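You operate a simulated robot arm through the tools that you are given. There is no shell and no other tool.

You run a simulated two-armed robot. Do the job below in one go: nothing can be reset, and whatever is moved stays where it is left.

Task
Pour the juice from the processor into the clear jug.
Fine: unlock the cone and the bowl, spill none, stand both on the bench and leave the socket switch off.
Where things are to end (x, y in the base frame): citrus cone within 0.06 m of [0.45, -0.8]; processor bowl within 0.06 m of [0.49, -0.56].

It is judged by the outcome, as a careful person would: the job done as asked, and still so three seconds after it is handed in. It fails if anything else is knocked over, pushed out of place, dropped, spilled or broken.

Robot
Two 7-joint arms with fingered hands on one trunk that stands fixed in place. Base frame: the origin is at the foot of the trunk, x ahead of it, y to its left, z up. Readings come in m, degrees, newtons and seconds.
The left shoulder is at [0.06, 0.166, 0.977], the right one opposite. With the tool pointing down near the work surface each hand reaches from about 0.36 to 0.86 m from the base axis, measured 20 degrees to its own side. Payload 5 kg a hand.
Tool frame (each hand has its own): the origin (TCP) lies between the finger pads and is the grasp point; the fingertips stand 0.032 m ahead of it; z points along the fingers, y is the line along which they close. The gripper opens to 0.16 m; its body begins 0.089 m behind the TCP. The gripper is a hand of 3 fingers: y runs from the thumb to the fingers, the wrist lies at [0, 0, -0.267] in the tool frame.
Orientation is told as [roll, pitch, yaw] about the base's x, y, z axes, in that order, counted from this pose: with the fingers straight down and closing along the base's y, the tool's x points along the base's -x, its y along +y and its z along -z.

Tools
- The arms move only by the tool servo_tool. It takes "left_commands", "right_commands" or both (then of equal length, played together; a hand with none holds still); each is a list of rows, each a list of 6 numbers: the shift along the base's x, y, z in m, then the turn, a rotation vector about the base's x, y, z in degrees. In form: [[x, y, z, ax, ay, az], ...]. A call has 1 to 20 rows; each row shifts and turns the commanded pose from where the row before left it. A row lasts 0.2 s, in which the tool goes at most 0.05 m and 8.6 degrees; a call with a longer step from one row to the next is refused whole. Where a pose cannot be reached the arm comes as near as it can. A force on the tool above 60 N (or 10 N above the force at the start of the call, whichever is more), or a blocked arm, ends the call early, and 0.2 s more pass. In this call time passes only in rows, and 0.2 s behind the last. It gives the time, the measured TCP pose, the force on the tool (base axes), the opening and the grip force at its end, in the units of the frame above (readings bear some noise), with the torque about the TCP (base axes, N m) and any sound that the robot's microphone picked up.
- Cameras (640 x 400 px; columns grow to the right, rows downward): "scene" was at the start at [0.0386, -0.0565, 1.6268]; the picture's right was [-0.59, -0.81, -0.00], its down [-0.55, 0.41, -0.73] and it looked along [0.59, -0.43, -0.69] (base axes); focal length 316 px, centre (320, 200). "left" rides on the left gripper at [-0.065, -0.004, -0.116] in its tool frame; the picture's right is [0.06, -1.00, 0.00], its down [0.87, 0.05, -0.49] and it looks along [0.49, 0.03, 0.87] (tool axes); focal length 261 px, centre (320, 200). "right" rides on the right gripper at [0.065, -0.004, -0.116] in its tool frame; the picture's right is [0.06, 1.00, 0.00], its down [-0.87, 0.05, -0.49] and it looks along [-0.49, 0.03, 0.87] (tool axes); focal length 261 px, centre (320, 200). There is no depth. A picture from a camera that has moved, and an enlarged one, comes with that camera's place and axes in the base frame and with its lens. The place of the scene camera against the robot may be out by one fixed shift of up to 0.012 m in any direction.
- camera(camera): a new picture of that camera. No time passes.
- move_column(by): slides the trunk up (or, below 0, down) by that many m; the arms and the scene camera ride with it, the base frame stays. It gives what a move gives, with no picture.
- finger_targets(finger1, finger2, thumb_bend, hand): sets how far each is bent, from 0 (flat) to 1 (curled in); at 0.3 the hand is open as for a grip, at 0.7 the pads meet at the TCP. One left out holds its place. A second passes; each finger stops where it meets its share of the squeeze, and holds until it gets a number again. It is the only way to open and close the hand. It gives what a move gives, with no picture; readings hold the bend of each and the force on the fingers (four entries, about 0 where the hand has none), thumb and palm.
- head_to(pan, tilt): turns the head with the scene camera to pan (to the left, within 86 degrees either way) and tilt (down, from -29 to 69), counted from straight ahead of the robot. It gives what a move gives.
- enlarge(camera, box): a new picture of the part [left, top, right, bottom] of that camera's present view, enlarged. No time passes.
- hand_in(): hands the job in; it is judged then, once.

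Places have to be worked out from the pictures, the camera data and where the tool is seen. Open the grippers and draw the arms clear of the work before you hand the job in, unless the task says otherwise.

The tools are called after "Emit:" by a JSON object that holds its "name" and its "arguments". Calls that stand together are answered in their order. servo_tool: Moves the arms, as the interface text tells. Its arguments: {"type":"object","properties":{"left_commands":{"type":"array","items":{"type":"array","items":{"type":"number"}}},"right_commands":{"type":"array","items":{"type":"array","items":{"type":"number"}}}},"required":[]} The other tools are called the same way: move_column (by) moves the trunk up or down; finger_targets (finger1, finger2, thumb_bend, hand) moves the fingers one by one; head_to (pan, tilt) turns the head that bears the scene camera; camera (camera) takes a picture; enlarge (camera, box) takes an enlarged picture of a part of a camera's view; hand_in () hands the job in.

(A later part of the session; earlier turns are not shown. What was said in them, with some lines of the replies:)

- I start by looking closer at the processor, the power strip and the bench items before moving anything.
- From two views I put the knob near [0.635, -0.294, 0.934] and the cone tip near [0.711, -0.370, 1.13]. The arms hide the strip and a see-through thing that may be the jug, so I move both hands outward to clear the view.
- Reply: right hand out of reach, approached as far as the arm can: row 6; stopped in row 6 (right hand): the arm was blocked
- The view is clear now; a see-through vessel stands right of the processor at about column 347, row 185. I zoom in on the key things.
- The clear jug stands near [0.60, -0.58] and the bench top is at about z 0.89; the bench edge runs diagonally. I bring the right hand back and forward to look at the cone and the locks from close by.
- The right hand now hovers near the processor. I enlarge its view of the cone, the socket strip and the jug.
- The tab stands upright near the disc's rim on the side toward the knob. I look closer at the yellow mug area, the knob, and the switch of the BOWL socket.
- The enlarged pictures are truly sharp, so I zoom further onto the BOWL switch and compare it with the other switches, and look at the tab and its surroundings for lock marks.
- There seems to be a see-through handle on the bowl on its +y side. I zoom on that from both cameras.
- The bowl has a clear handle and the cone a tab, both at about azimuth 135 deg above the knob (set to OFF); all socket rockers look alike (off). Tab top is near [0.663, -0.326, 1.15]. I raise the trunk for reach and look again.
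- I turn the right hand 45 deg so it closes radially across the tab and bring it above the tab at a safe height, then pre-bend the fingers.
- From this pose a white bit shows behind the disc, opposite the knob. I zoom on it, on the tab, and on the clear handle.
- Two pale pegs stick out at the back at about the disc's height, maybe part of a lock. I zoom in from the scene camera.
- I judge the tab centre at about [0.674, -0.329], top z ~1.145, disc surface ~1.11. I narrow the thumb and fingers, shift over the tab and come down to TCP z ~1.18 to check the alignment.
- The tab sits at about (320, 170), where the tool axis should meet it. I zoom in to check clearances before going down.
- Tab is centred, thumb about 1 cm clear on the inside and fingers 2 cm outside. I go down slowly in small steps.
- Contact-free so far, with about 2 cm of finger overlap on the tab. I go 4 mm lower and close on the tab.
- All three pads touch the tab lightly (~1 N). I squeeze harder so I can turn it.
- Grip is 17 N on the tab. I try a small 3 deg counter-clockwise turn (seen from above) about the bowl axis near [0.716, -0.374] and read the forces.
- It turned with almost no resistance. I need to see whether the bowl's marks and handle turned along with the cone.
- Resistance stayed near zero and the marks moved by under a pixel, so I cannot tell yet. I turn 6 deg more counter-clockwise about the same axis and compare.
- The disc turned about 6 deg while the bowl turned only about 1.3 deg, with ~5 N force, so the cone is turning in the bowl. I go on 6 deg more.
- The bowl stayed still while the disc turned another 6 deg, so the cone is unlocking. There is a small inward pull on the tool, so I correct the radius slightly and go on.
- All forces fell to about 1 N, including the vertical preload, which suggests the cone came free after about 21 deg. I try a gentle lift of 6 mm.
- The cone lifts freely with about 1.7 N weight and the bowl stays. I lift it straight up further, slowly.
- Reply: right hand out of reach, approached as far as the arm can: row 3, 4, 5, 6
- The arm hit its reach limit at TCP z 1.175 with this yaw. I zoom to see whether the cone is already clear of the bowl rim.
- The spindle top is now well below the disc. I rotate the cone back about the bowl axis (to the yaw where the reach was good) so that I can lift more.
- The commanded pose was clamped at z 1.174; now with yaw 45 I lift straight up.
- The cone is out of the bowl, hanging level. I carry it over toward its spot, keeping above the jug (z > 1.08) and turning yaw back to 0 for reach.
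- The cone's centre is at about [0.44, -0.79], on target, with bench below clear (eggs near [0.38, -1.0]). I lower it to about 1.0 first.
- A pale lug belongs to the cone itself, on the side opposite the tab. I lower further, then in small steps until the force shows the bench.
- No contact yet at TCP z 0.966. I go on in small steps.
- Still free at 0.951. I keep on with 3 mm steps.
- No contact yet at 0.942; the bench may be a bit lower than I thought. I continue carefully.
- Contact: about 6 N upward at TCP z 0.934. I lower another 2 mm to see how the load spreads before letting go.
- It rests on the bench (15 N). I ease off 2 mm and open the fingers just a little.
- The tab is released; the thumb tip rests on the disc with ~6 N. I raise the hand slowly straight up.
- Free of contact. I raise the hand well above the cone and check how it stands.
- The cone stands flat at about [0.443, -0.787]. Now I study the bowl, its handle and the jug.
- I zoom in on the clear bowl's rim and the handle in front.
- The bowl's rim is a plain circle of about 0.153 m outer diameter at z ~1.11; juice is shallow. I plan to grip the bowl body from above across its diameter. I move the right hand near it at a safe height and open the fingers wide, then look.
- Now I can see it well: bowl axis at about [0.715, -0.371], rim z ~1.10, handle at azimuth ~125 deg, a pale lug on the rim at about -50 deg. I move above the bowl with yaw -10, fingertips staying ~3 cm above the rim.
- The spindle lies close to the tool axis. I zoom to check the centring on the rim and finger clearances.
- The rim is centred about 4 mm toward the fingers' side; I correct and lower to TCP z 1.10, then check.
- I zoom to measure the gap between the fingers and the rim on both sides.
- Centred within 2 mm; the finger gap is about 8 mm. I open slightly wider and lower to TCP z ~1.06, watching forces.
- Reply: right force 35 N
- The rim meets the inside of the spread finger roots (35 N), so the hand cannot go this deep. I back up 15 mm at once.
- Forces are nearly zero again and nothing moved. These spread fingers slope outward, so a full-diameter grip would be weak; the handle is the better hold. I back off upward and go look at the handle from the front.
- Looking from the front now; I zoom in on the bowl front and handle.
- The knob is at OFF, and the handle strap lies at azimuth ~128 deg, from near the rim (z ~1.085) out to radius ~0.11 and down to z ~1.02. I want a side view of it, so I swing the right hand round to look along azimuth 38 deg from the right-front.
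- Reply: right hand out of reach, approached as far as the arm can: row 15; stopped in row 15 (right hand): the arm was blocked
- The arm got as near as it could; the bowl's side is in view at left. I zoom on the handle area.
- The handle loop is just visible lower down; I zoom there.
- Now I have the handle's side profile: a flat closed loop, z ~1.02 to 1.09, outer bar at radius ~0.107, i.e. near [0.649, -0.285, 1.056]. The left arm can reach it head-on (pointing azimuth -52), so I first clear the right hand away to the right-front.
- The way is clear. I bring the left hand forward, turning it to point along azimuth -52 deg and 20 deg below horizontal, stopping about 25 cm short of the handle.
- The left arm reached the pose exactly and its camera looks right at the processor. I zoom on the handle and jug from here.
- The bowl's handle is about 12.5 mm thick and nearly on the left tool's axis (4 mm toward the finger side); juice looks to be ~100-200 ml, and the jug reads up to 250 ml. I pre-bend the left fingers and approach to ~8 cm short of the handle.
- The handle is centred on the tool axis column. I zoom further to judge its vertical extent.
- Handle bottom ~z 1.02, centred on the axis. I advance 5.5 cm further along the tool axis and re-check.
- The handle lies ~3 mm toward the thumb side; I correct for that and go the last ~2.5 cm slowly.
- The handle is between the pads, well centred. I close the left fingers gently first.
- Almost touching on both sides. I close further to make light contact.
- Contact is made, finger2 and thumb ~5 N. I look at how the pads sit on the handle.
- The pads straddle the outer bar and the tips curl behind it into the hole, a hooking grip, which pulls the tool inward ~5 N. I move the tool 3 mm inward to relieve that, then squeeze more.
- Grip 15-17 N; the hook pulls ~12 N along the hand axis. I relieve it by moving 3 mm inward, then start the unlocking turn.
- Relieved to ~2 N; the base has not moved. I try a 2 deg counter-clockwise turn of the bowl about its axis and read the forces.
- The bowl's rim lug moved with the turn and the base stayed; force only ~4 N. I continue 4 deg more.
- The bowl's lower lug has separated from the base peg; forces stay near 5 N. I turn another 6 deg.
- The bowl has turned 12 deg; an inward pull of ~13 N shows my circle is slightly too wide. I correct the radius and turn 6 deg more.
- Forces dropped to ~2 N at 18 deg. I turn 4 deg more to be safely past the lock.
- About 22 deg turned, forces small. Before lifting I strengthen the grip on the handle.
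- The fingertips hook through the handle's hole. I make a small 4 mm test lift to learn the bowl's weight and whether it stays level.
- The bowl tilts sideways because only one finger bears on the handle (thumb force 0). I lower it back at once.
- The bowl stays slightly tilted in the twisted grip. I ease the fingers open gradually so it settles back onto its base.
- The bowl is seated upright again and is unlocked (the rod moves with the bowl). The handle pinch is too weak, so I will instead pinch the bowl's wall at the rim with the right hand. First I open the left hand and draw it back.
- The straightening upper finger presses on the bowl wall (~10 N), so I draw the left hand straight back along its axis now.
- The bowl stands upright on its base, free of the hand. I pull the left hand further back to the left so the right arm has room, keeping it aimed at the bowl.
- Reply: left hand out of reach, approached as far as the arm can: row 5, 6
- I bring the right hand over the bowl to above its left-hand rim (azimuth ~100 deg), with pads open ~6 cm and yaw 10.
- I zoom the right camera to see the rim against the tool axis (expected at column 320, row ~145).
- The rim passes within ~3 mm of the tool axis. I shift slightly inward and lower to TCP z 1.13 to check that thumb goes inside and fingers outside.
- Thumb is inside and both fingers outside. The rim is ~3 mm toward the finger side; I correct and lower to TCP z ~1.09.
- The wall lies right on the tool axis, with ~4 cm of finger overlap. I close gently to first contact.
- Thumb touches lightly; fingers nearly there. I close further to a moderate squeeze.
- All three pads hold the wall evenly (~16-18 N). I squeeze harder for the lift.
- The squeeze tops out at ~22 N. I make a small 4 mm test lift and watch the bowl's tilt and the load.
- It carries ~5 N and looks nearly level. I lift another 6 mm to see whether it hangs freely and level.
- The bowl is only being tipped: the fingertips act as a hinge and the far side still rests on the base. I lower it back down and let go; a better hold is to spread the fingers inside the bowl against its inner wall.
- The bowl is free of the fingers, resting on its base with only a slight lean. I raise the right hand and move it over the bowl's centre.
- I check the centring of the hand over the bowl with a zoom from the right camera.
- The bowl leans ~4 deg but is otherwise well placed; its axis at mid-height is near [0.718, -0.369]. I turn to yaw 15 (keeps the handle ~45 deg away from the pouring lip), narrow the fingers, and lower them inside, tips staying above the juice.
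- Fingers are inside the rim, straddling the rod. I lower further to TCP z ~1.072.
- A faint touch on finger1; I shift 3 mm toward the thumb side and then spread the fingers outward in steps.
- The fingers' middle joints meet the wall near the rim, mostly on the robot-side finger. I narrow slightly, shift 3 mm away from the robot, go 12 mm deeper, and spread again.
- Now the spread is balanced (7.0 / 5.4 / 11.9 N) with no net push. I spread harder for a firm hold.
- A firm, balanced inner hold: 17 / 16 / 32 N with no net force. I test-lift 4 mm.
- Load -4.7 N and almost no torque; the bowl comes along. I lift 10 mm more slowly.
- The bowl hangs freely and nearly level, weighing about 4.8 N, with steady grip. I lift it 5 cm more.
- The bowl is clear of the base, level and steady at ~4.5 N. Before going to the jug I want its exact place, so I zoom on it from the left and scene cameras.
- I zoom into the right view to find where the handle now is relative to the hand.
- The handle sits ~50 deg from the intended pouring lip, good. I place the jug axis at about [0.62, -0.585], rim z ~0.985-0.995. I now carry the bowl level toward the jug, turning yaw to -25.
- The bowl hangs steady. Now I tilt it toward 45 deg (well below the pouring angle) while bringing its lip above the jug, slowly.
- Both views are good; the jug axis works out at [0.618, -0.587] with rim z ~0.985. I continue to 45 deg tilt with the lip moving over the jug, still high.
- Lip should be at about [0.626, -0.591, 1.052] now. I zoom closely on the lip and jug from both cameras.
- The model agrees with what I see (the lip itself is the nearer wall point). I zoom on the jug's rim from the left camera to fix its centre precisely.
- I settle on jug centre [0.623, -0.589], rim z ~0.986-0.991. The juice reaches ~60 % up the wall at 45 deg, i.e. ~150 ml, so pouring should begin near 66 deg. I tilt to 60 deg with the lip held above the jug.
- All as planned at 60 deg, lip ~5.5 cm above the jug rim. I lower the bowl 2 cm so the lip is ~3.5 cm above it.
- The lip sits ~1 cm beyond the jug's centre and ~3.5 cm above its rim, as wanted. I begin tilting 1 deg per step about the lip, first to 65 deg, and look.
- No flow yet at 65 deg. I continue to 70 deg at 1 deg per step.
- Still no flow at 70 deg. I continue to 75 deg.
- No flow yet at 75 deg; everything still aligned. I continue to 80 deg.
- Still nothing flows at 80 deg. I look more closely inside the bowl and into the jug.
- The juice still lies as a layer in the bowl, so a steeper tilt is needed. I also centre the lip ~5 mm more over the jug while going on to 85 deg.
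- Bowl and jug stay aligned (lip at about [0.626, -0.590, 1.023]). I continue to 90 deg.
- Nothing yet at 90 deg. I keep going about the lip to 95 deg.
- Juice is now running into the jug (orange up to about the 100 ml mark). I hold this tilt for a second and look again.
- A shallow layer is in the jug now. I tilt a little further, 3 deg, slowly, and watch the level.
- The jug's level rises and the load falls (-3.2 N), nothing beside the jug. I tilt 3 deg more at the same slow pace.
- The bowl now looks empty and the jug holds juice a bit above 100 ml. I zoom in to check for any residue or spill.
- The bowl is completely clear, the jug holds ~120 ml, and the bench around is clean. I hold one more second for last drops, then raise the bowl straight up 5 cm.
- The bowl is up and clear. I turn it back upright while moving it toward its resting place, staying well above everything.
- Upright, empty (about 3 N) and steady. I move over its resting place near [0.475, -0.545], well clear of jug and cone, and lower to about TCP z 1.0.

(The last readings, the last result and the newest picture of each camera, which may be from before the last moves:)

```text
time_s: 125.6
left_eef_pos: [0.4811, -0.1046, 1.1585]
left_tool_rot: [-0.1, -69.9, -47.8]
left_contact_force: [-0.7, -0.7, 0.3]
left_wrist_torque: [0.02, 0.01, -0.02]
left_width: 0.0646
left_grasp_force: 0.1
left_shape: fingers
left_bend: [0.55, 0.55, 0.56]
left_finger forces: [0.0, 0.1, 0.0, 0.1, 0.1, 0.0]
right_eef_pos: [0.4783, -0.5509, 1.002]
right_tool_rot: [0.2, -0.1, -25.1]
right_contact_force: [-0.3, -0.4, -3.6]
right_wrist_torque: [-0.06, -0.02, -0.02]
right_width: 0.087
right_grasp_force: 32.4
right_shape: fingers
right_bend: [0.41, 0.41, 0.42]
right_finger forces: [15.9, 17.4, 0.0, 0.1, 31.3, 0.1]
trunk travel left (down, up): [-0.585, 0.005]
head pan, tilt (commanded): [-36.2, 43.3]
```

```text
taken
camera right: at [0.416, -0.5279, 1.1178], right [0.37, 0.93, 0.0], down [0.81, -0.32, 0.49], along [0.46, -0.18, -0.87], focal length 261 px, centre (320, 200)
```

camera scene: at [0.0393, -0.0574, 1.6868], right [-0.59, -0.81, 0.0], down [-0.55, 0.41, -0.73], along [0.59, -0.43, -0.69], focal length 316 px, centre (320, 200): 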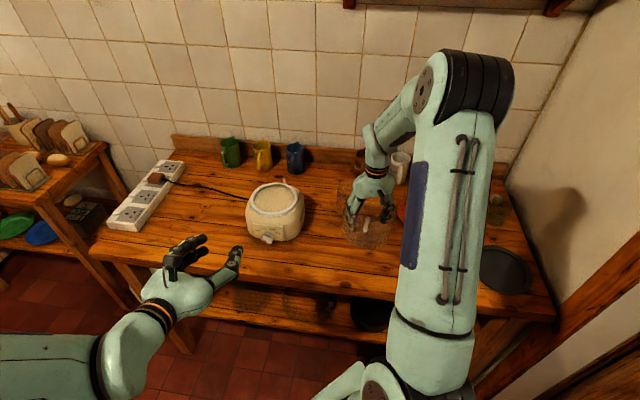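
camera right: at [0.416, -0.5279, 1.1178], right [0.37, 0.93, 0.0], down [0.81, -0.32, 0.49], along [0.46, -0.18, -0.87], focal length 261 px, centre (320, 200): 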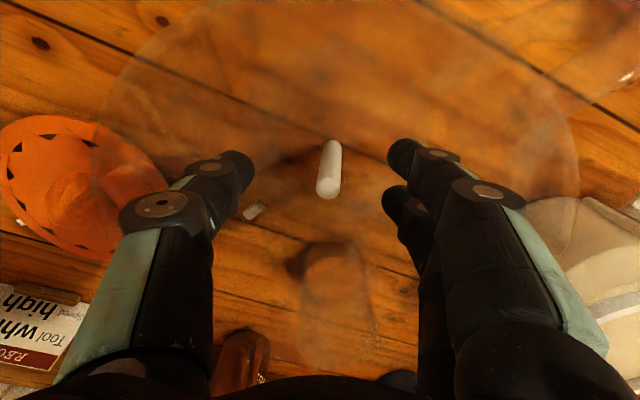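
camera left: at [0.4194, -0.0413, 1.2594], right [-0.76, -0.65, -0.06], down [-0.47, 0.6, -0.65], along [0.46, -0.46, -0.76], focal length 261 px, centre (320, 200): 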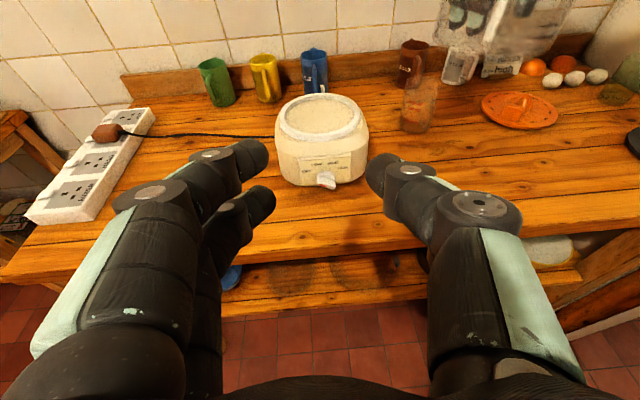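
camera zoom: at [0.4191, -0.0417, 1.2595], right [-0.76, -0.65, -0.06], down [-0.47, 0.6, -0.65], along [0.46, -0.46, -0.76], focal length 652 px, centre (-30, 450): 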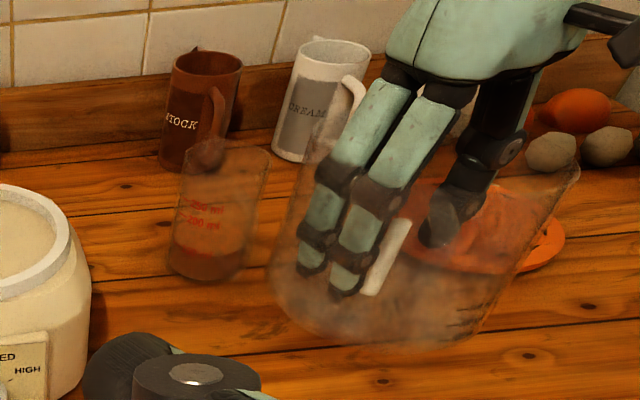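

The bowl is above free bench space, well apart from jug and cone. I lower it in small steps until it touches.

Emit:
{"name": "servo_tool", "arguments": {"right_commands": [[0, 0, -0.008, 0, 0, 0], [0, 0, -0.008, 0, 0, 0], [0, 0, -0.006, 0, 0, 0], [0, 0, -0.004, 0, 0, 0]]}}

Emit:
{"name": "servo_tool", "arguments": {"right_commands": [[0, 0, -0.004, 0, 0, 0], [0, 0, -0.004, 0, 0, 0]]}}

Emit:
{"name": "servo_tool", "arguments": {"right_commands": [[0, 0, -0.003, 0, 0, 0], [0, 0, -0.003, 0, 0, 0]]}}

Emit:
{"name": "enlarge", "arguments": {"camera": "left", "box": [340, 20, 580, 180]}}

```text
time_s: 126.6
left_eef_pos: [0.4797, -0.1034, 1.158]
left_tool_rot: [0.0, -69.9, -47.9]
left_contact_force: [-0.3, 0.5, -0.8]
left_wrist_torque: [0.0, -0.01, 0.0]
left_width: 0.0648
left_grasp_force: 0.0
left_shape: fingers
left_bend: [0.55, 0.55, 0.56]
left_finger forces: [0.0, 0.0, 0.0, 0.1, 0.0, 0.0]
right_eef_pos: [0.4763, -0.5518, 0.976]
right_tool_rot: [0.2, -0.1, -25.2]
right_contact_force: [0.5, -0.7, -4.2]
right_wrist_torque: [-0.06, -0.03, 0.04]
right_width: 0.087
right_grasp_force: 32.8
right_shape: fingers
right_bend: [0.41, 0.41, 0.42]
right_finger forces: [15.9, 17.3, 0.0, 0.0, 31.3, 0.0]
trunk travel left (down, up): [-0.585, 0.005]
head pan, tilt (commanded): [-36.2, 43.3]
```

```text
time_s: 127.2
left_eef_pos: [0.4799, -0.1048, 1.1599]
left_tool_rot: [0.0, -69.9, -47.9]
left_contact_force: [0.6, 0.3, 0.2]
left_wrist_torque: [-0.03, 0.02, 0.0]
left_width: 0.0648
left_grasp_force: 0.0
left_shape: fingers
left_bend: [0.55, 0.55, 0.56]
left_finger forces: [0.0, 0.1, 0.0, 0.1, 0.0, 0.1]
right_eef_pos: [0.4765, -0.5502, 0.9686]
right_tool_rot: [0.2, -0.1, -25.1]
right_contact_force: [0.3, -0.8, -3.9]
right_wrist_torque: [-0.01, -0.02, -0.01]
right_width: 0.0869
right_grasp_force: 32.4
right_shape: fingers
right_bend: [0.41, 0.41, 0.42]
right_finger forces: [15.9, 17.4, 0.0, 0.0, 31.3, 0.0]
trunk travel left (down, up): [-0.585, 0.005]
head pan, tilt (commanded): [-36.2, 43.3]
```

```text
time_s: 127.8
left_eef_pos: [0.4792, -0.1041, 1.1596]
left_tool_rot: [-0.1, -69.9, -48.0]
left_contact_force: [-0.4, -0.3, 0.1]
left_wrist_torque: [0.01, 0.02, 0.02]
left_width: 0.0649
left_grasp_force: 0.1
left_shape: fingers
left_bend: [0.55, 0.55, 0.56]
left_finger forces: [0.0, 0.0, 0.1, 0.0, 0.1, 0.1]
right_eef_pos: [0.4757, -0.5505, 0.962]
right_tool_rot: [0.2, -0.1, -25.1]
right_contact_force: [0.3, 0.1, -3.2]
right_wrist_torque: [-0.07, -0.04, -0.02]
right_width: 0.0871
right_grasp_force: 32.3
right_shape: fingers
right_bend: [0.41, 0.41, 0.42]
right_finger forces: [15.8, 17.3, 0.0, 0.0, 31.3, 0.0]
trunk travel left (down, up): [-0.585, 0.005]
head pan, tilt (commanded): [-36.2, 43.3]
```

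```text
2.50 times, centred on (460, 100) of left
camera zoom: at [0.4188, -0.0413, 1.2596], right [-0.76, -0.65, -0.06], down [-0.47, 0.6, -0.65], along [0.46, -0.46, -0.76], focal length 652 px, centre (-30, 450)
```

zoom: 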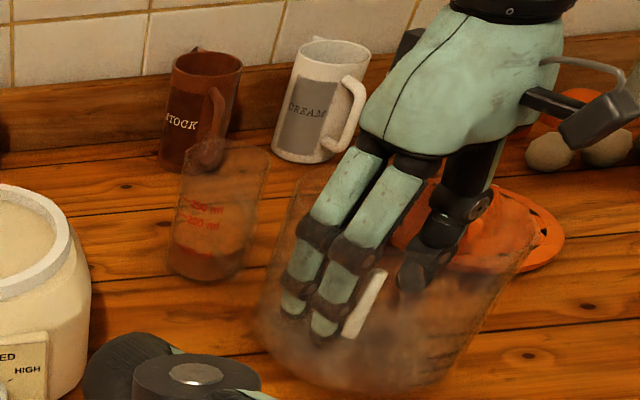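

Not yet touching at TCP z 0.962. I continue in 3 mm steps.

Emit:
{"name": "servo_tool", "arguments": {"right_commands": [[0, 0, -0.003, 0, 0, 0], [0, 0, -0.003, 0, 0, 0]]}}

Emit:
{"name": "servo_tool", "arguments": {"right_commands": [[0, 0, -0.003, 0, 0, 0], [0, 0, -0.003, 0, 0, 0]]}}

Emit:
{"name": "servo_tool", "arguments": {"right_commands": [[0, 0, -0.002, 0, 0, 0], [0, 0, -0.002, 0, 0, 0]]}}

```text
time_s: 128.4
left_eef_pos: [0.48, -0.1051, 1.1583]
left_tool_rot: [-0.1, -69.9, -47.9]
left_contact_force: [-0.4, -0.6, -0.1]
left_wrist_torque: [-0.02, 0.03, 0.02]
left_width: 0.0648
left_grasp_force: 0.0
left_shape: fingers
left_bend: [0.55, 0.55, 0.56]
left_finger forces: [0.0, 0.0, 0.0, 0.0, 0.0, 0.0]
right_eef_pos: [0.475, -0.5502, 0.9562]
right_tool_rot: [0.3, -0.2, -25.2]
right_contact_force: [0.1, -0.3, -1.6]
right_wrist_torque: [-0.14, 0.01, -0.04]
right_width: 0.0872
right_grasp_force: 32.9
right_shape: fingers
right_bend: [0.41, 0.41, 0.42]
right_finger forces: [16.1, 17.6, 0.0, 0.0, 32.0, 0.0]
trunk travel left (down, up): [-0.585, 0.005]
head pan, tilt (commanded): [-36.2, 43.3]
```

```text
time_s: 129.0
left_eef_pos: [0.4794, -0.1034, 1.1591]
left_tool_rot: [-0.2, -69.9, -47.7]
left_contact_force: [-0.3, -0.1, -0.5]
left_wrist_torque: [-0.01, 0.01, -0.01]
left_width: 0.0644
left_grasp_force: 0.0
left_shape: fingers
left_bend: [0.55, 0.55, 0.56]
left_finger forces: [0.1, 0.0, 0.1, 0.0, 0.0, 0.0]
right_eef_pos: [0.4749, -0.5482, 0.9505]
right_tool_rot: [0.3, -0.1, -25.0]
right_contact_force: [-0.2, 5.0, 12.2]
right_wrist_torque: [-0.45, 0.28, -0.07]
right_width: 0.0888
right_grasp_force: 38.0
right_shape: fingers
right_bend: [0.41, 0.41, 0.42]
right_finger forces: [16.7, 17.5, 0.0, 0.0, 41.8, 0.0]
trunk travel left (down, up): [-0.585, 0.005]
head pan, tilt (commanded): [-36.2, 43.3]
```

```text
time_s: 129.6
left_eef_pos: [0.4788, -0.1026, 1.1593]
left_tool_rot: [-0.3, -69.8, -48.0]
left_contact_force: [0.3, 1.2, -0.1]
left_wrist_torque: [0.03, 0.01, -0.03]
left_width: 0.0645
left_grasp_force: 0.0
left_shape: fingers
left_bend: [0.55, 0.55, 0.56]
left_finger forces: [0.1, 0.0, 0.0, 0.0, 0.1, 0.0]
right_eef_pos: [0.4761, -0.5488, 0.9473]
right_tool_rot: [0.1, -0.3, -25.1]
right_contact_force: [-0.2, 4.3, 13.3]
right_wrist_torque: [-0.64, 0.28, -0.14]
right_width: 0.0901
right_grasp_force: 42.4
right_shape: fingers
right_bend: [0.41, 0.41, 0.41]
right_finger forces: [20.8, 18.3, 0.0, 0.1, 45.4, 0.0]
trunk travel left (down, up): [-0.585, 0.005]
head pan, tilt (commanded): [-36.2, 43.3]
```

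The bowl touches the bench (13 N, one edge first). I ease up 3 mm and then release by drawing the fingers inward.

Emit:
{"name": "servo_tool", "arguments": {"right_commands": [[0, 0, 0.003, 0, 0, 0]]}}

Emit:
{"name": "finger_targets", "arguments": {"hand": "right", "finger1": 0.5, "finger2": 0.5, "thumb_bend": 0.5}}

Emit:
{"name": "enlarge", "arguments": {"camera": "left", "box": [340, 20, 580, 180]}}

```text
time_s: 130.0
left_eef_pos: [0.4802, -0.1055, 1.1576]
left_tool_rot: [-0.1, -69.9, -48.0]
left_contact_force: [-1.3, 0.2, 0.1]
left_wrist_torque: [-0.01, 0.01, 0.03]
left_width: 0.0644
left_grasp_force: 0.1
left_shape: fingers
left_bend: [0.55, 0.55, 0.56]
left_finger forces: [0.0, 0.0, 0.0, 0.0, 0.0, 0.0]
right_eef_pos: [0.4748, -0.5501, 0.9471]
right_tool_rot: [0.2, 0.1, -25.2]
right_contact_force: [0.0, -0.1, -3.1]
right_wrist_torque: [-0.03, -0.03, -0.02]
right_width: 0.0904
right_grasp_force: 36.9
right_shape: fingers
right_bend: [0.41, 0.41, 0.41]
right_finger forces: [18.1, 18.4, 0.0, 0.0, 37.5, 0.0]
trunk travel left (down, up): [-0.585, 0.005]
head pan, tilt (commanded): [-36.2, 43.3]
```

```text
time_s: 131.0
left_eef_pos: [0.48, -0.1042, 1.1586]
left_tool_rot: [-0.1, -69.9, -47.9]
left_contact_force: [-0.2, 0.0, 1.1]
left_wrist_torque: [-0.01, 0.0, 0.0]
left_width: 0.0647
left_grasp_force: 0.0
left_shape: fingers
left_bend: [0.55, 0.55, 0.56]
left_finger forces: [0.1, 0.0, 0.0, 0.0, 0.1, 0.0]
right_eef_pos: [0.476, -0.5498, 0.9496]
right_tool_rot: [0.3, -0.2, -25.2]
right_contact_force: [0.0, -0.1, -4.6]
right_wrist_torque: [-0.04, 0.02, -0.01]
right_width: 0.0734
right_grasp_force: 21.3
right_shape: fingers
right_bend: [0.5, 0.5, 0.5]
right_finger forces: [11.4, 9.1, 0.0, 0.0, 21.7, 0.0]
trunk travel left (down, up): [-0.585, 0.005]
head pan, tilt (commanded): [-36.2, 43.3]
```

```text
2.50 times, centred on (460, 100) of left
camera zoom: at [0.4188, -0.0412, 1.2596], right [-0.76, -0.65, -0.06], down [-0.47, 0.6, -0.65], along [0.46, -0.46, -0.76], focal length 652 px, centre (-30, 450)
```

zoom: 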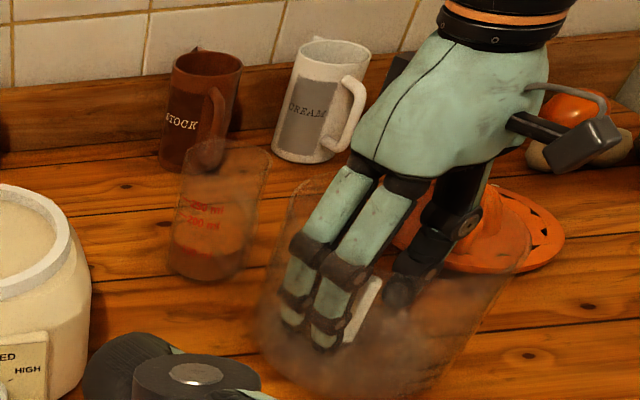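

The bowl hangs again a couple of mm above the bench. I lower those 3 mm and then release fully.

Emit:
{"name": "servo_tool", "arguments": {"right_commands": [[0, 0, -0.003, 0, 0, 0]]}}

Emit:
{"name": "finger_targets", "arguments": {"hand": "right", "finger1": 0.55, "finger2": 0.55, "thumb_bend": 0.55}}

Emit:
{"name": "enlarge", "arguments": {"camera": "left", "box": [340, 20, 580, 180]}}

```text
time_s: 131.4
left_eef_pos: [0.4799, -0.1047, 1.1593]
left_tool_rot: [-0.2, -69.9, -47.8]
left_contact_force: [-0.2, -0.7, -0.5]
left_wrist_torque: [-0.02, -0.02, 0.01]
left_width: 0.0648
left_grasp_force: 0.0
left_shape: fingers
left_bend: [0.55, 0.55, 0.56]
left_finger forces: [0.0, 0.0, 0.0, 0.0, 0.0, 0.0]
right_eef_pos: [0.4759, -0.549, 0.9464]
right_tool_rot: [0.1, -0.2, -25.0]
right_contact_force: [-0.4, -0.4, 2.4]
right_wrist_torque: [-0.46, 0.19, -0.01]
right_width: 0.0732
right_grasp_force: 22.6
right_shape: fingers
right_bend: [0.5, 0.5, 0.5]
right_finger forces: [12.3, 9.1, 0.1, 0.0, 22.6, 0.1]
trunk travel left (down, up): [-0.585, 0.005]
head pan, tilt (commanded): [-36.2, 43.3]
```

```text
time_s: 132.4
left_eef_pos: [0.4803, -0.1029, 1.1593]
left_tool_rot: [-0.1, -69.7, -47.8]
left_contact_force: [-0.3, -0.3, -0.9]
left_wrist_torque: [0.01, 0.03, 0.02]
left_width: 0.0646
left_grasp_force: 0.1
left_shape: fingers
left_bend: [0.55, 0.55, 0.56]
left_finger forces: [0.1, 0.0, 0.0, 0.0, 0.0, 0.0]
right_eef_pos: [0.4776, -0.5488, 0.946]
right_tool_rot: [0.1, -0.2, -25.1]
right_contact_force: [1.5, 1.9, 0.5]
right_wrist_torque: [-0.14, 0.05, 0.0]
right_width: 0.0638
right_grasp_force: 4.3
right_shape: fingers
right_bend: [0.55, 0.55, 0.55]
right_finger forces: [2.5, 0.5, 0.1, 0.0, 4.7, 0.0]
trunk travel left (down, up): [-0.585, 0.005]
head pan, tilt (commanded): [-36.2, 43.3]
```

```text
2.50 times, centred on (460, 100) of left
camera zoom: at [0.4187, -0.0408, 1.2597], right [-0.76, -0.65, -0.06], down [-0.47, 0.6, -0.65], along [0.46, -0.46, -0.76], focal length 652 px, centre (-30, 450)
```

zoom: 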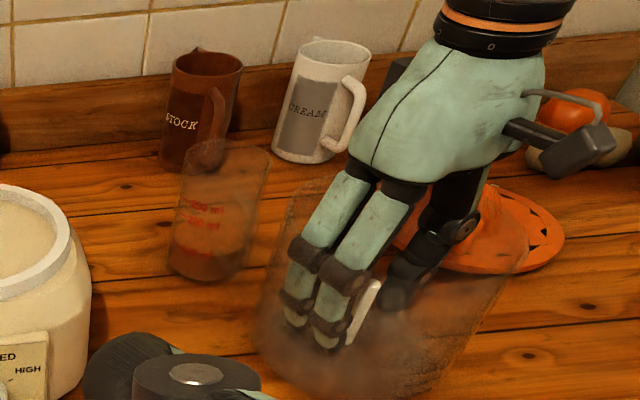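

Nearly released (under 5 N) and seated. I draw the fingers fully inward.

Emit:
{"name": "finger_targets", "arguments": {"hand": "right", "finger1": 0.62, "finger2": 0.62, "thumb_bend": 0.62}}

Emit:
{"name": "enlarge", "arguments": {"camera": "right", "box": [80, 0, 600, 320]}}

Emit:
{"name": "enlarge", "arguments": {"camera": "left", "box": [340, 20, 580, 180]}}

```text
time_s: 133.4
left_eef_pos: [0.4791, -0.1042, 1.1585]
left_tool_rot: [-0.1, -69.9, -47.9]
left_contact_force: [0.4, -0.3, -0.7]
left_wrist_torque: [0.0, 0.0, 0.01]
left_width: 0.0649
left_grasp_force: 0.1
left_shape: fingers
left_bend: [0.55, 0.55, 0.56]
left_finger forces: [0.0, 0.1, 0.0, 0.1, 0.0, 0.1]
right_eef_pos: [0.4761, -0.5485, 0.9457]
right_tool_rot: [0.2, -0.1, -25.1]
right_contact_force: [-0.1, 0.7, -0.9]
right_wrist_torque: [0.0, -0.01, 0.02]
right_width: 0.0406
right_grasp_force: 0.2
right_shape: fingers
right_bend: [0.62, 0.62, 0.62]
right_finger forces: [0.0, 0.0, 0.0, 0.1, 0.1, 0.0]
trunk travel left (down, up): [-0.585, 0.005]
head pan, tilt (commanded): [-36.2, 43.3]
```

```text
1.23 times, centred on (340, 160) of right
camera zoom: at [0.4153, -0.5256, 1.0618], right [0.37, 0.93, 0.0], down [0.81, -0.32, 0.49], along [0.46, -0.18, -0.87], focal length 321 px, centre (295, 249)
```

zoom: 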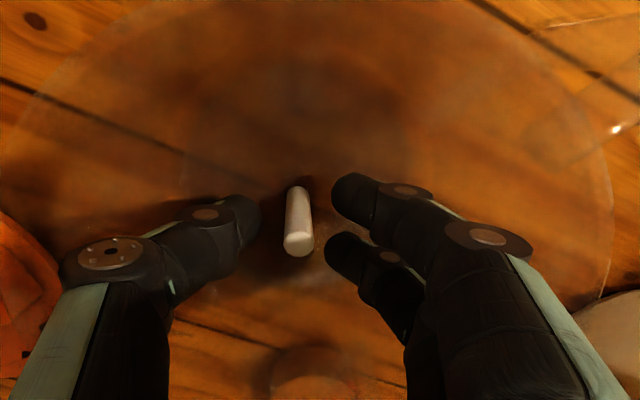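

```text
2.50 times, centred on (460, 100) of left
camera zoom: at [0.4186, -0.0411, 1.2597], right [-0.76, -0.65, -0.06], down [-0.47, 0.6, -0.65], along [0.46, -0.46, -0.76], focal length 652 px, centre (-30, 450)
```

zoom: 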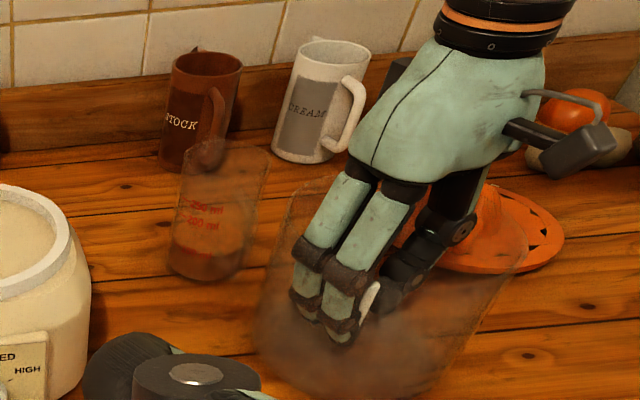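

No contact left. I raise the hand straight out of the bowl, carefully.

Emit:
{"name": "servo_tool", "arguments": {"right_commands": [[0, 0, 0.006, 0, 0, 0], [0, 0, 0.01, 0, 0, 0], [0, 0, 0.015, 0, 0, 0], [0, 0, 0.02, 0, 0, 0]]}}

Emit:
{"name": "enlarge", "arguments": {"camera": "left", "box": [340, 20, 580, 180]}}

```text
time_s: 134.4
left_eef_pos: [0.4798, -0.1043, 1.1589]
left_tool_rot: [-0.1, -69.9, -47.9]
left_contact_force: [-0.3, 0.0, 0.1]
left_wrist_torque: [0.01, 0.03, -0.03]
left_width: 0.0645
left_grasp_force: 0.1
left_shape: fingers
left_bend: [0.55, 0.55, 0.56]
left_finger forces: [0.0, 0.0, 0.0, 0.1, 0.0, 0.0]
right_eef_pos: [0.4769, -0.5481, 0.9989]
right_tool_rot: [0.1, 0.0, -25.2]
right_contact_force: [-0.4, 0.1, 0.5]
right_wrist_torque: [0.0, -0.02, -0.01]
right_width: 0.0404
right_grasp_force: 0.2
right_shape: fingers
right_bend: [0.62, 0.62, 0.62]
right_finger forces: [0.1, 0.1, 0.1, 0.1, 0.0, 0.1]
trunk travel left (down, up): [-0.585, 0.005]
head pan, tilt (commanded): [-36.2, 43.3]
```

```text
2.50 times, centred on (460, 100) of left
camera zoom: at [0.4184, -0.0408, 1.2598], right [-0.76, -0.65, -0.06], down [-0.47, 0.6, -0.65], along [0.46, -0.46, -0.76], focal length 652 px, centre (-30, 450)
```

zoom: 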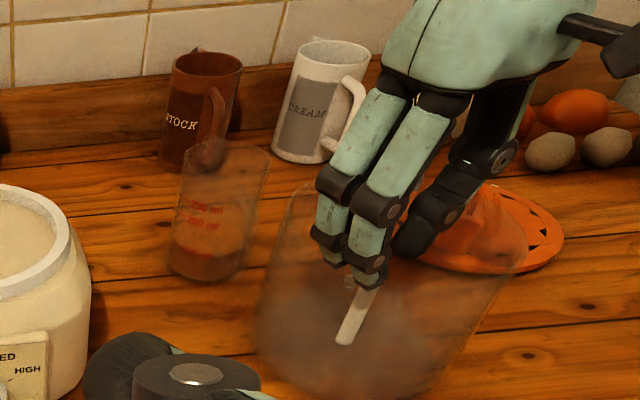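

The bowl stays standing as the hand comes out. I go on up well clear and then look at everything.

Emit:
{"name": "servo_tool", "arguments": {"right_commands": [[0, 0, 0.025, 0, 0, 0], [0, 0, 0.03, 0, 0, 0], [0, 0, 0.035, 0, 0, 0], [0, 0, 0.035, 0, 0, 0], [0, 0, 0.035, 0, 0, 0], [-0.02, 0, 0.02, 0, 0, 0], [-0.03, 0, 0.01, 0, 0, 0], [-0.03, 0, 0.01, 0, 0, 0]]}}

Emit:
{"name": "camera", "arguments": {"camera": "right"}}

Emit:
{"name": "camera", "arguments": {"camera": "left"}}

Emit:
{"name": "camera", "arguments": {"camera": "scene"}}

```text
time_s: 136.2
left_eef_pos: [0.4788, -0.1043, 1.1582]
left_tool_rot: [0.0, -70.0, -47.9]
left_contact_force: [0.0, -0.1, -0.1]
left_wrist_torque: [-0.05, 0.0, 0.02]
left_width: 0.0649
left_grasp_force: 0.1
left_shape: fingers
left_bend: [0.55, 0.55, 0.56]
left_finger forces: [0.0, 0.0, 0.0, 0.1, 0.1, 0.0]
right_eef_pos: [0.3902, -0.5491, 1.1965]
right_tool_rot: [0.3, -0.3, -25.2]
right_contact_force: [-0.3, 0.6, -0.6]
right_wrist_torque: [-0.02, -0.01, 0.02]
right_width: 0.0403
right_grasp_force: 0.0
right_shape: fingers
right_bend: [0.62, 0.62, 0.62]
right_finger forces: [0.1, 0.0, 0.0, 0.0, 0.0, 0.0]
trunk travel left (down, up): [-0.585, 0.005]
head pan, tilt (commanded): [-36.2, 43.3]
```

```text
taken
camera right: at [0.3302, -0.5271, 1.3123], right [0.37, 0.93, 0.0], down [0.81, -0.32, 0.49], along [0.46, -0.18, -0.87], focal length 261 px, centre (320, 200)
```

right: 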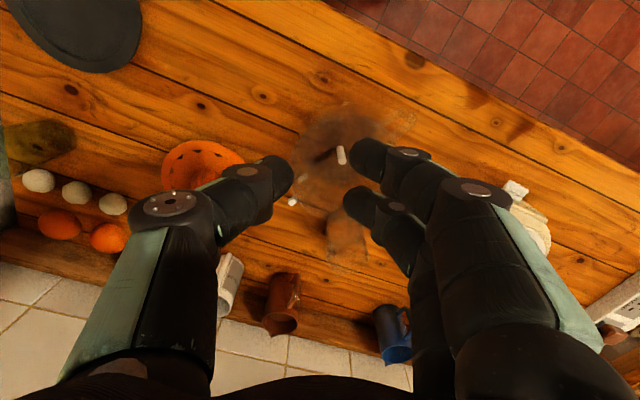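

```text
taken
camera left: at [0.4176, -0.0408, 1.2601], right [-0.76, -0.65, -0.06], down [-0.47, 0.6, -0.65], along [0.46, -0.46, -0.76], focal length 261 px, centre (320, 200)
```

left: 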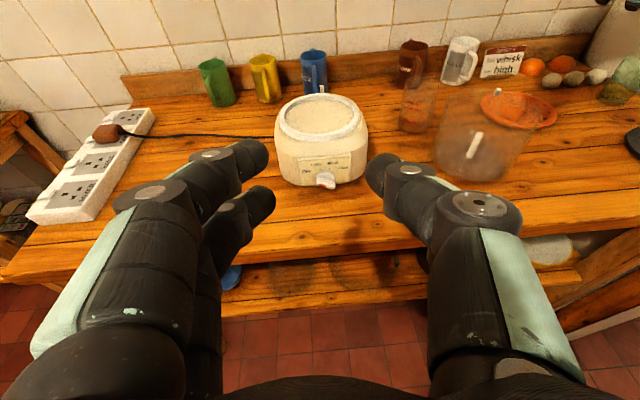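

```text
taken
camera scene: at [0.0373, -0.0564, 1.6868], right [-0.59, -0.81, 0.0], down [-0.55, 0.4, -0.73], along [0.59, -0.43, -0.69], focal length 316 px, centre (320, 200)
```

scene: 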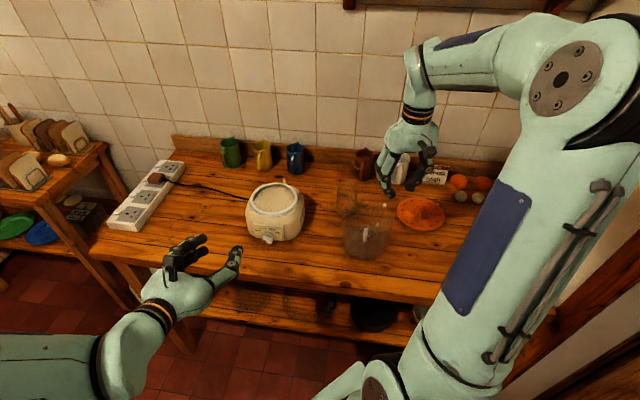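

The bowl stands by itself. I check its position, the jug and the surrounding bench in close-ups.

Emit:
{"name": "enlarge", "arguments": {"camera": "right", "box": [270, 80, 430, 200]}}

Emit:
{"name": "enlarge", "arguments": {"camera": "scene", "box": [320, 170, 460, 280]}}

Emit:
{"name": "enlarge", "arguments": {"camera": "left", "box": [370, 50, 570, 200]}}

Emit:
{"name": "enlarge", "arguments": {"camera": "scene", "box": [90, 130, 330, 270]}}

```text
3.33 times, centred on (350, 140) of right
camera zoom: at [0.3302, -0.5271, 1.3123], right [0.37, 0.93, 0.0], down [0.81, -0.32, 0.49], along [0.46, -0.18, -0.87], focal length 869 px, centre (220, 400)
```

zoom: 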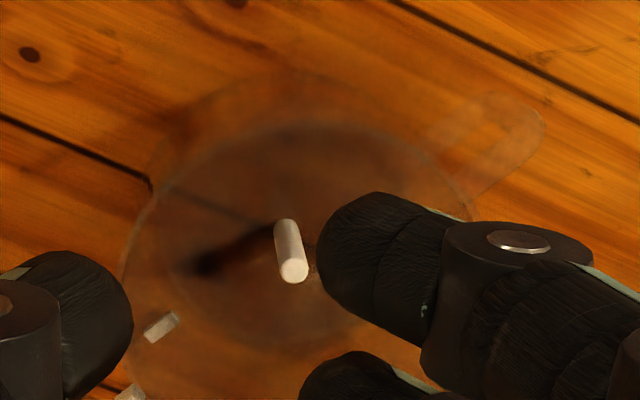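

```text
3.64 times, centred on (390, 225) of scene
camera zoom: at [0.0373, -0.0564, 1.6868], right [-0.59, -0.81, 0.0], down [-0.55, 0.4, -0.73], along [0.59, -0.43, -0.69], focal length 1147 px, centre (66, 109)
```

zoom: 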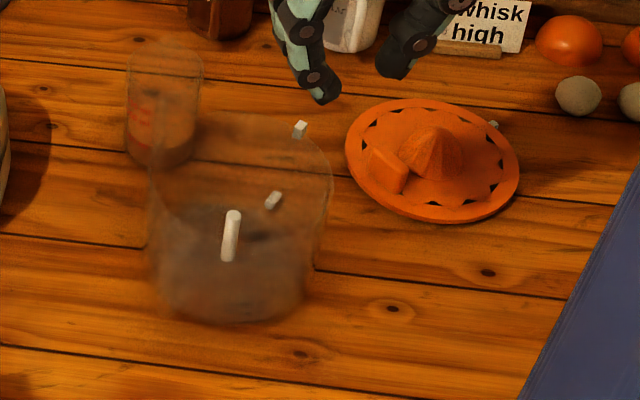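

```text
2.67 times, centred on (470, 125) of left
camera zoom: at [0.4176, -0.0408, 1.2601], right [-0.76, -0.65, -0.06], down [-0.47, 0.6, -0.65], along [0.46, -0.46, -0.76], focal length 695 px, centre (-80, 400)
```

zoom: 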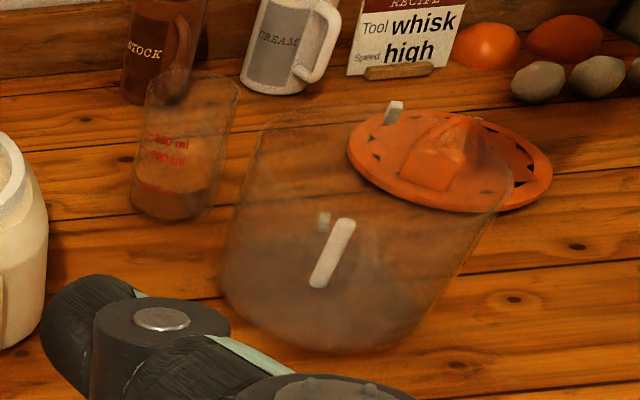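

```text
2.67 times, centred on (210, 200) of scene
camera zoom: at [0.0373, -0.0564, 1.6868], right [-0.59, -0.81, 0.0], down [-0.55, 0.4, -0.73], along [0.59, -0.43, -0.69], focal length 841 px, centre (613, 200)
```

zoom: 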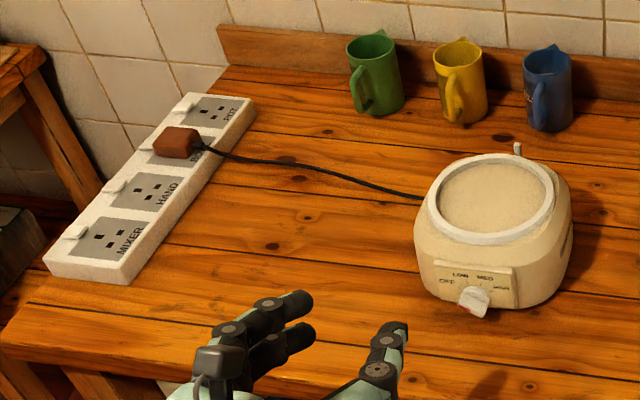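

The bowl stands upright at about [0.468, -0.548] (2.5 cm from target), the cone is in place, the jug holds the juice and the bench is clean. Now I check the socket switch closely.

Emit:
{"name": "enlarge", "arguments": {"camera": "left", "box": [20, 95, 170, 230]}}

Emit:
{"name": "enlarge", "arguments": {"camera": "left", "box": [70, 100, 140, 155]}}

Emit:
{"name": "enlarge", "arguments": {"camera": "scene", "box": [134, 156, 174, 192]}}

```text
2.96 times, centred on (95, 162) of left
camera zoom: at [0.4176, -0.0408, 1.2601], right [-0.76, -0.65, -0.06], down [-0.47, 0.6, -0.65], along [0.46, -0.46, -0.76], focal length 772 px, centre (987, 311)
```

zoom: 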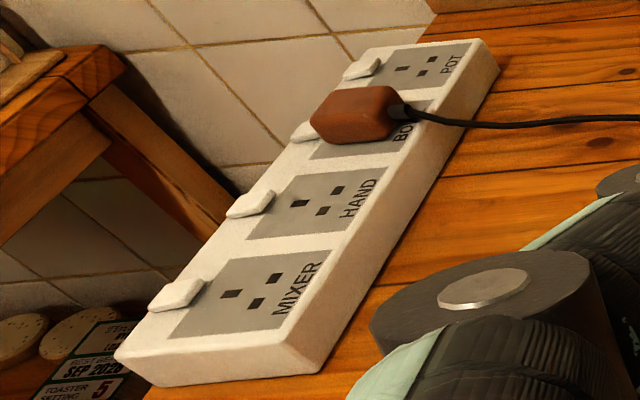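

```text
7.27 times, centred on (105, 128) of left
camera zoom: at [0.4176, -0.0408, 1.2601], right [-0.76, -0.65, -0.06], down [-0.47, 0.6, -0.65], along [0.46, -0.46, -0.76], focal length 1896 px, centre (1884, 727)
```

zoom: 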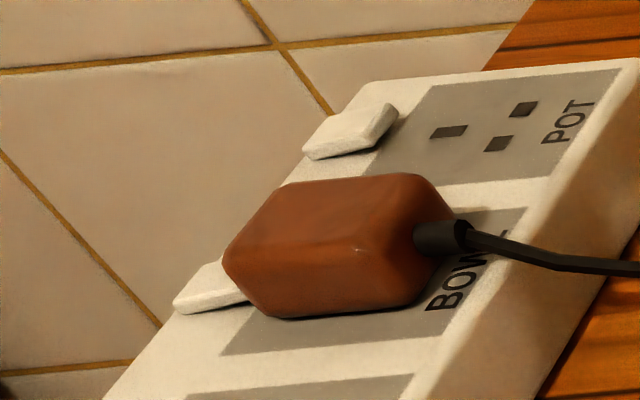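

```text
11.11 times, centred on (154, 174) of scene
camera zoom: at [0.0373, -0.0564, 1.6868], right [-0.59, -0.81, 0.0], down [-0.55, 0.4, -0.73], along [0.59, -0.43, -0.69], focal length 3506 px, centre (2164, 489)
```

zoom: 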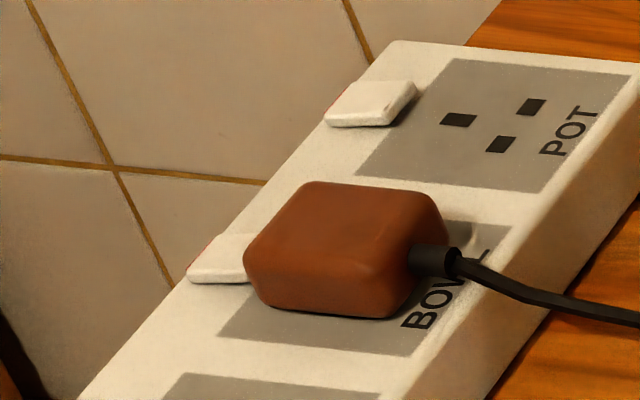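

All four rockers look identical, the plug's switch included, and the knob is at OFF; nothing there was touched. I open the right hand and draw both arms back clear of the work.

Emit:
{"name": "finger_targets", "arguments": {"hand": "right", "finger1": 0.3, "finger2": 0.3, "thumb_bend": 0.3}}

Emit:
{"name": "servo_tool", "arguments": {"left_commands": [[-0.012, 0.03, 0.02, 0, 0, 0], [-0.012, 0.03, 0.02, 0, 0, 0], [-0.012, 0.03, 0.02, 5.2, 4.68, 0], [-0.012, 0.03, 0.02, 5.2, 4.68, 0], [-0.012, 0.03, 0.02, 5.2, 4.68, 0], [-0.01, 0.03, 0.02, 5.2, 4.68, 0], [-0.005, 0.03, 0.02, 5.2, 4.68, 0], [-0.005, 0.03, 0.02, 5.2, 4.68, 0], [0, 0.02, 0.02, 5.2, 4.68, 0], [0, 0.02, 0.02, 5.2, 4.68, 0], [0, 0.02, 0.01, 5.2, 4.68, 0], [0, 0.02, 0.01, 5.2, 4.68, 0]], "right_commands": [[-0.008, 0, 0.012, 0, 0, 2], [-0.008, 0, 0.012, 0, 0, 2], [-0.008, 0.01, 0.012, 0, 0, 2], [-0.008, 0.01, 0.012, 0, 0, 2], [-0.008, 0.01, 0.012, 0, 0, 2], [-0.008, 0.01, 0.012, 0, 0, 2], [-0.008, 0.01, 0.012, 0, 0, 2], [-0.008, 0.01, 0.012, 0, 0, 2], [-0.008, 0.01, 0.012, 0, 0, 2], [-0.008, 0.01, 0.012, 0, 0, 2], [-0.008, 0.01, 0.01, 0, 0, 2], [-0.008, 0.01, 0.01, 0, 0, 2]]}}

Emit:
{"name": "camera", "arguments": {"camera": "scene"}}

```text
time_s: 137.2
left_eef_pos: [0.4802, -0.1046, 1.159]
left_tool_rot: [0.0, -69.9, -47.9]
left_contact_force: [-0.6, -0.7, -0.6]
left_wrist_torque: [0.0, 0.04, 0.01]
left_width: 0.0647
left_grasp_force: 0.0
left_shape: fingers
left_bend: [0.55, 0.55, 0.56]
left_finger forces: [0.0, 0.1, 0.0, 0.0, 0.0, 0.0]
right_eef_pos: [0.3919, -0.5505, 1.1962]
right_tool_rot: [0.2, -0.1, -25.1]
right_contact_force: [0.3, -0.5, -0.2]
right_wrist_torque: [-0.01, 0.04, 0.0]
right_width: 0.1674
right_grasp_force: 0.1
right_shape: fingers
right_bend: [0.3, 0.3, 0.3]
right_finger forces: [0.0, 0.0, 0.0, 0.0, 0.0, 0.1]
trunk travel left (down, up): [-0.585, 0.005]
head pan, tilt (commanded): [-36.2, 43.3]
```

```text
time_s: 139.8
left_eef_pos: [0.4984, 0.1173, 1.2765]
left_tool_rot: [6.7, -18.7, -48.9]
left_contact_force: [-0.7, 0.0, -1.0]
left_wrist_torque: [-0.05, 0.0, -0.02]
left_width: 0.0653
left_grasp_force: 0.1
left_shape: fingers
left_bend: [0.55, 0.55, 0.56]
left_finger forces: [0.0, 0.1, 0.1, 0.0, 0.0, 0.0]
left hand out of reach, approached as far as the arm can: row 1, 2, 4, 5, 6, 7, 8
right_eef_pos: [0.3022, -0.4452, 1.3372]
right_tool_rot: [0.1, -0.1, -1.0]
right_contact_force: [0.0, 0.5, -1.3]
right_wrist_torque: [-0.03, -0.02, -0.02]
right_width: 0.1676
right_grasp_force: 0.1
right_shape: fingers
right_bend: [0.3, 0.3, 0.3]
right_finger forces: [0.0, 0.0, 0.1, 0.0, 0.1, 0.0]
trunk travel left (down, up): [-0.585, 0.005]
head pan, tilt (commanded): [-36.2, 43.3]
```

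```text
taken
camera scene: at [0.039, -0.0553, 1.6868], right [-0.59, -0.81, 0.0], down [-0.55, 0.4, -0.73], along [0.59, -0.43, -0.69], focal length 316 px, centre (320, 200)
```

scene: 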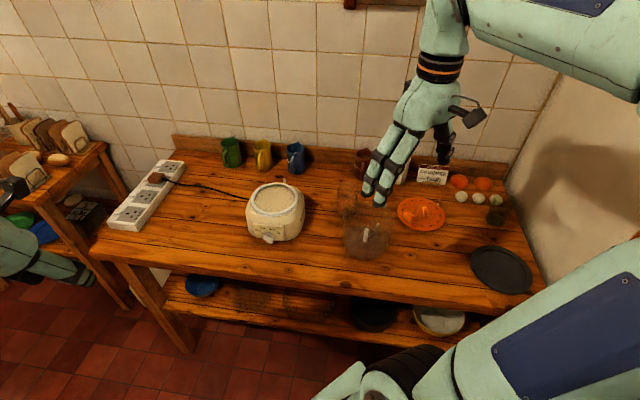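

Both arms are back and high. I open the left hand too and take a last close look at everything on the bench.

Emit:
{"name": "finger_targets", "arguments": {"hand": "left", "finger1": 0.3, "finger2": 0.3, "thumb_bend": 0.3}}

Emit:
{"name": "servo_tool", "arguments": {"left_commands": [[-0.02, 0.03, 0.01, 0, 0, 0], [-0.02, 0.03, 0.01, 0, 0, 0]], "right_commands": [[-0.02, 0.03, 0.01, 0, 0, 0], [-0.01, 0.03, 0.01, 0, 0, 0]]}}

Emit:
{"name": "enlarge", "arguments": {"camera": "scene", "box": [310, 160, 560, 310]}}

Emit:
{"name": "enlarge", "arguments": {"camera": "scene", "box": [320, 170, 400, 270]}}

Emit:
{"name": "camera", "arguments": {"camera": "right"}}

```text
time_s: 140.8
left_eef_pos: [0.4982, 0.117, 1.2757]
left_tool_rot: [6.9, -18.8, -48.8]
left_contact_force: [-1.1, 0.5, 0.6]
left_wrist_torque: [0.02, 0.02, -0.04]
left_width: 0.1674
left_grasp_force: 0.1
left_shape: fingers
left_bend: [0.3, 0.3, 0.3]
left_finger forces: [0.1, 0.0, 0.0, 0.0, 0.0, 0.0]
right_eef_pos: [0.3018, -0.4481, 1.3368]
right_tool_rot: [0.2, -0.2, -1.0]
right_contact_force: [0.5, -0.5, 0.0]
right_wrist_torque: [0.03, 0.0, -0.01]
right_width: 0.1676
right_grasp_force: 0.1
right_shape: fingers
right_bend: [0.3, 0.3, 0.3]
right_finger forces: [0.0, 0.1, 0.0, 0.0, 0.0, 0.2]
trunk travel left (down, up): [-0.585, 0.005]
head pan, tilt (commanded): [-36.2, 43.3]
```

```text
time_s: 141.4
left_eef_pos: [0.4576, 0.175, 1.2953]
left_tool_rot: [6.8, -18.7, -48.9]
left_contact_force: [0.0, -0.8, 0.3]
left_wrist_torque: [-0.03, 0.02, -0.02]
left_width: 0.1676
left_grasp_force: 0.1
left_shape: fingers
left_bend: [0.3, 0.3, 0.3]
left_finger forces: [0.1, 0.1, 0.0, 0.0, 0.1, 0.1]
right_eef_pos: [0.2735, -0.3879, 1.3566]
right_tool_rot: [0.2, -0.1, -1.0]
right_contact_force: [-0.1, 0.9, -0.2]
right_wrist_torque: [-0.02, 0.0, 0.0]
right_width: 0.1676
right_grasp_force: 0.1
right_shape: fingers
right_bend: [0.3, 0.3, 0.3]
right_finger forces: [0.1, 0.0, 0.0, 0.1, 0.0, 0.1]
trunk travel left (down, up): [-0.585, 0.005]
head pan, tilt (commanded): [-36.2, 43.3]
```

```text
2.56 times, centred on (435, 235) of scene
camera zoom: at [0.0386, -0.0559, 1.6868], right [-0.59, -0.81, 0.0], down [-0.55, 0.4, -0.73], along [0.59, -0.43, -0.69], focal length 808 px, centre (26, 110)
```

zoom: 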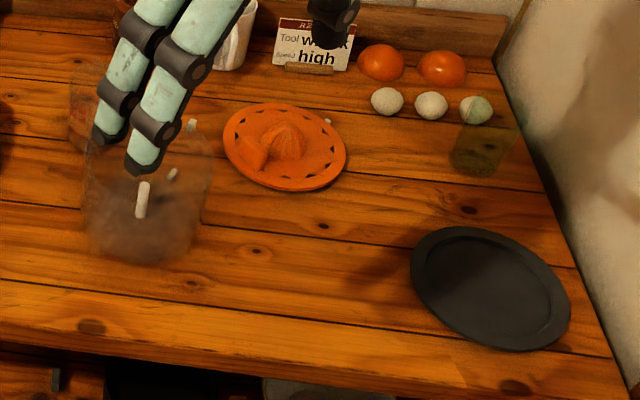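

```text
4.00 times, centred on (360, 220) of scene
camera zoom: at [0.0386, -0.0559, 1.6868], right [-0.59, -0.81, 0.0], down [-0.55, 0.4, -0.73], along [0.59, -0.43, -0.69], focal length 1262 px, centre (160, 120)
```

zoom: 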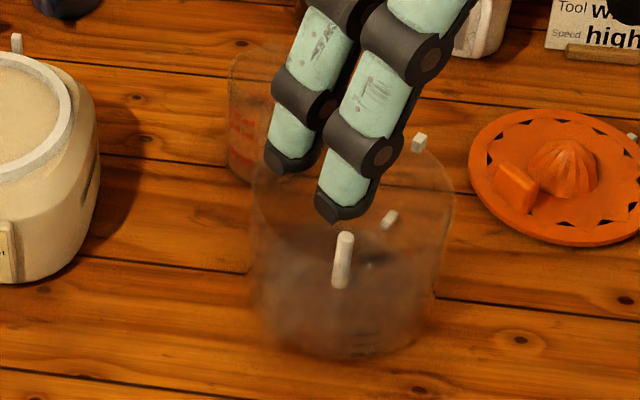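

```text
taken
camera right: at [0.2075, -0.3922, 1.4722], right [-0.04, 1.0, 0.0], down [0.87, 0.04, 0.49], along [0.49, 0.02, -0.87], focal length 261 px, centre (320, 200)
```

right: 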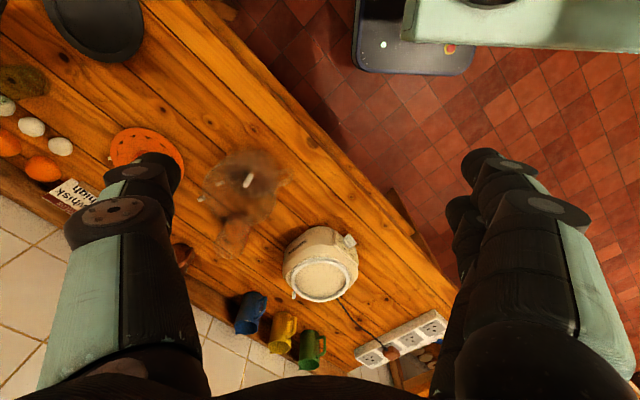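

Everything is in place: cone at ~[0.44, -0.79], bowl upright and empty at ~[0.47, -0.55], juice in the jug, the rest untouched, switch and knob off, arms clear and open. I hand the job in.

Emit:
{"name": "hand_in", "arguments": {}}

```text
The job is handed in.
```

The juice is in the clear jug (a bit over 100 ml by its marks), the bowl looks empty, and I could see no spill on the bench. The job is handed in; I got no verdict back.

- **Citrus cone:** unlocked and set flat on the bench at about [0.44, -0.79], roughly 1.5 cm from its target.
- **Processor bowl:** unlocked, emptied and standing upright on the bench at about [0.47, -0.55], roughly 2.5 cm from its target.
- **Socket switch:** I never touched it. It is partly hidden behind the plug, but it looks the same as the switches of the three unused sockets, so I judged it to be off. The processor's own knob points to OFF.
- **Everything else:** the jug, processor base, mugs, eggs, tray and card look as they were in the final pictures. Both hands are open and clear of the bench.

The first two ways I tried to hold the bowl did not work. It tipped by a few degrees and settled back on its base both times, and no juice came out.
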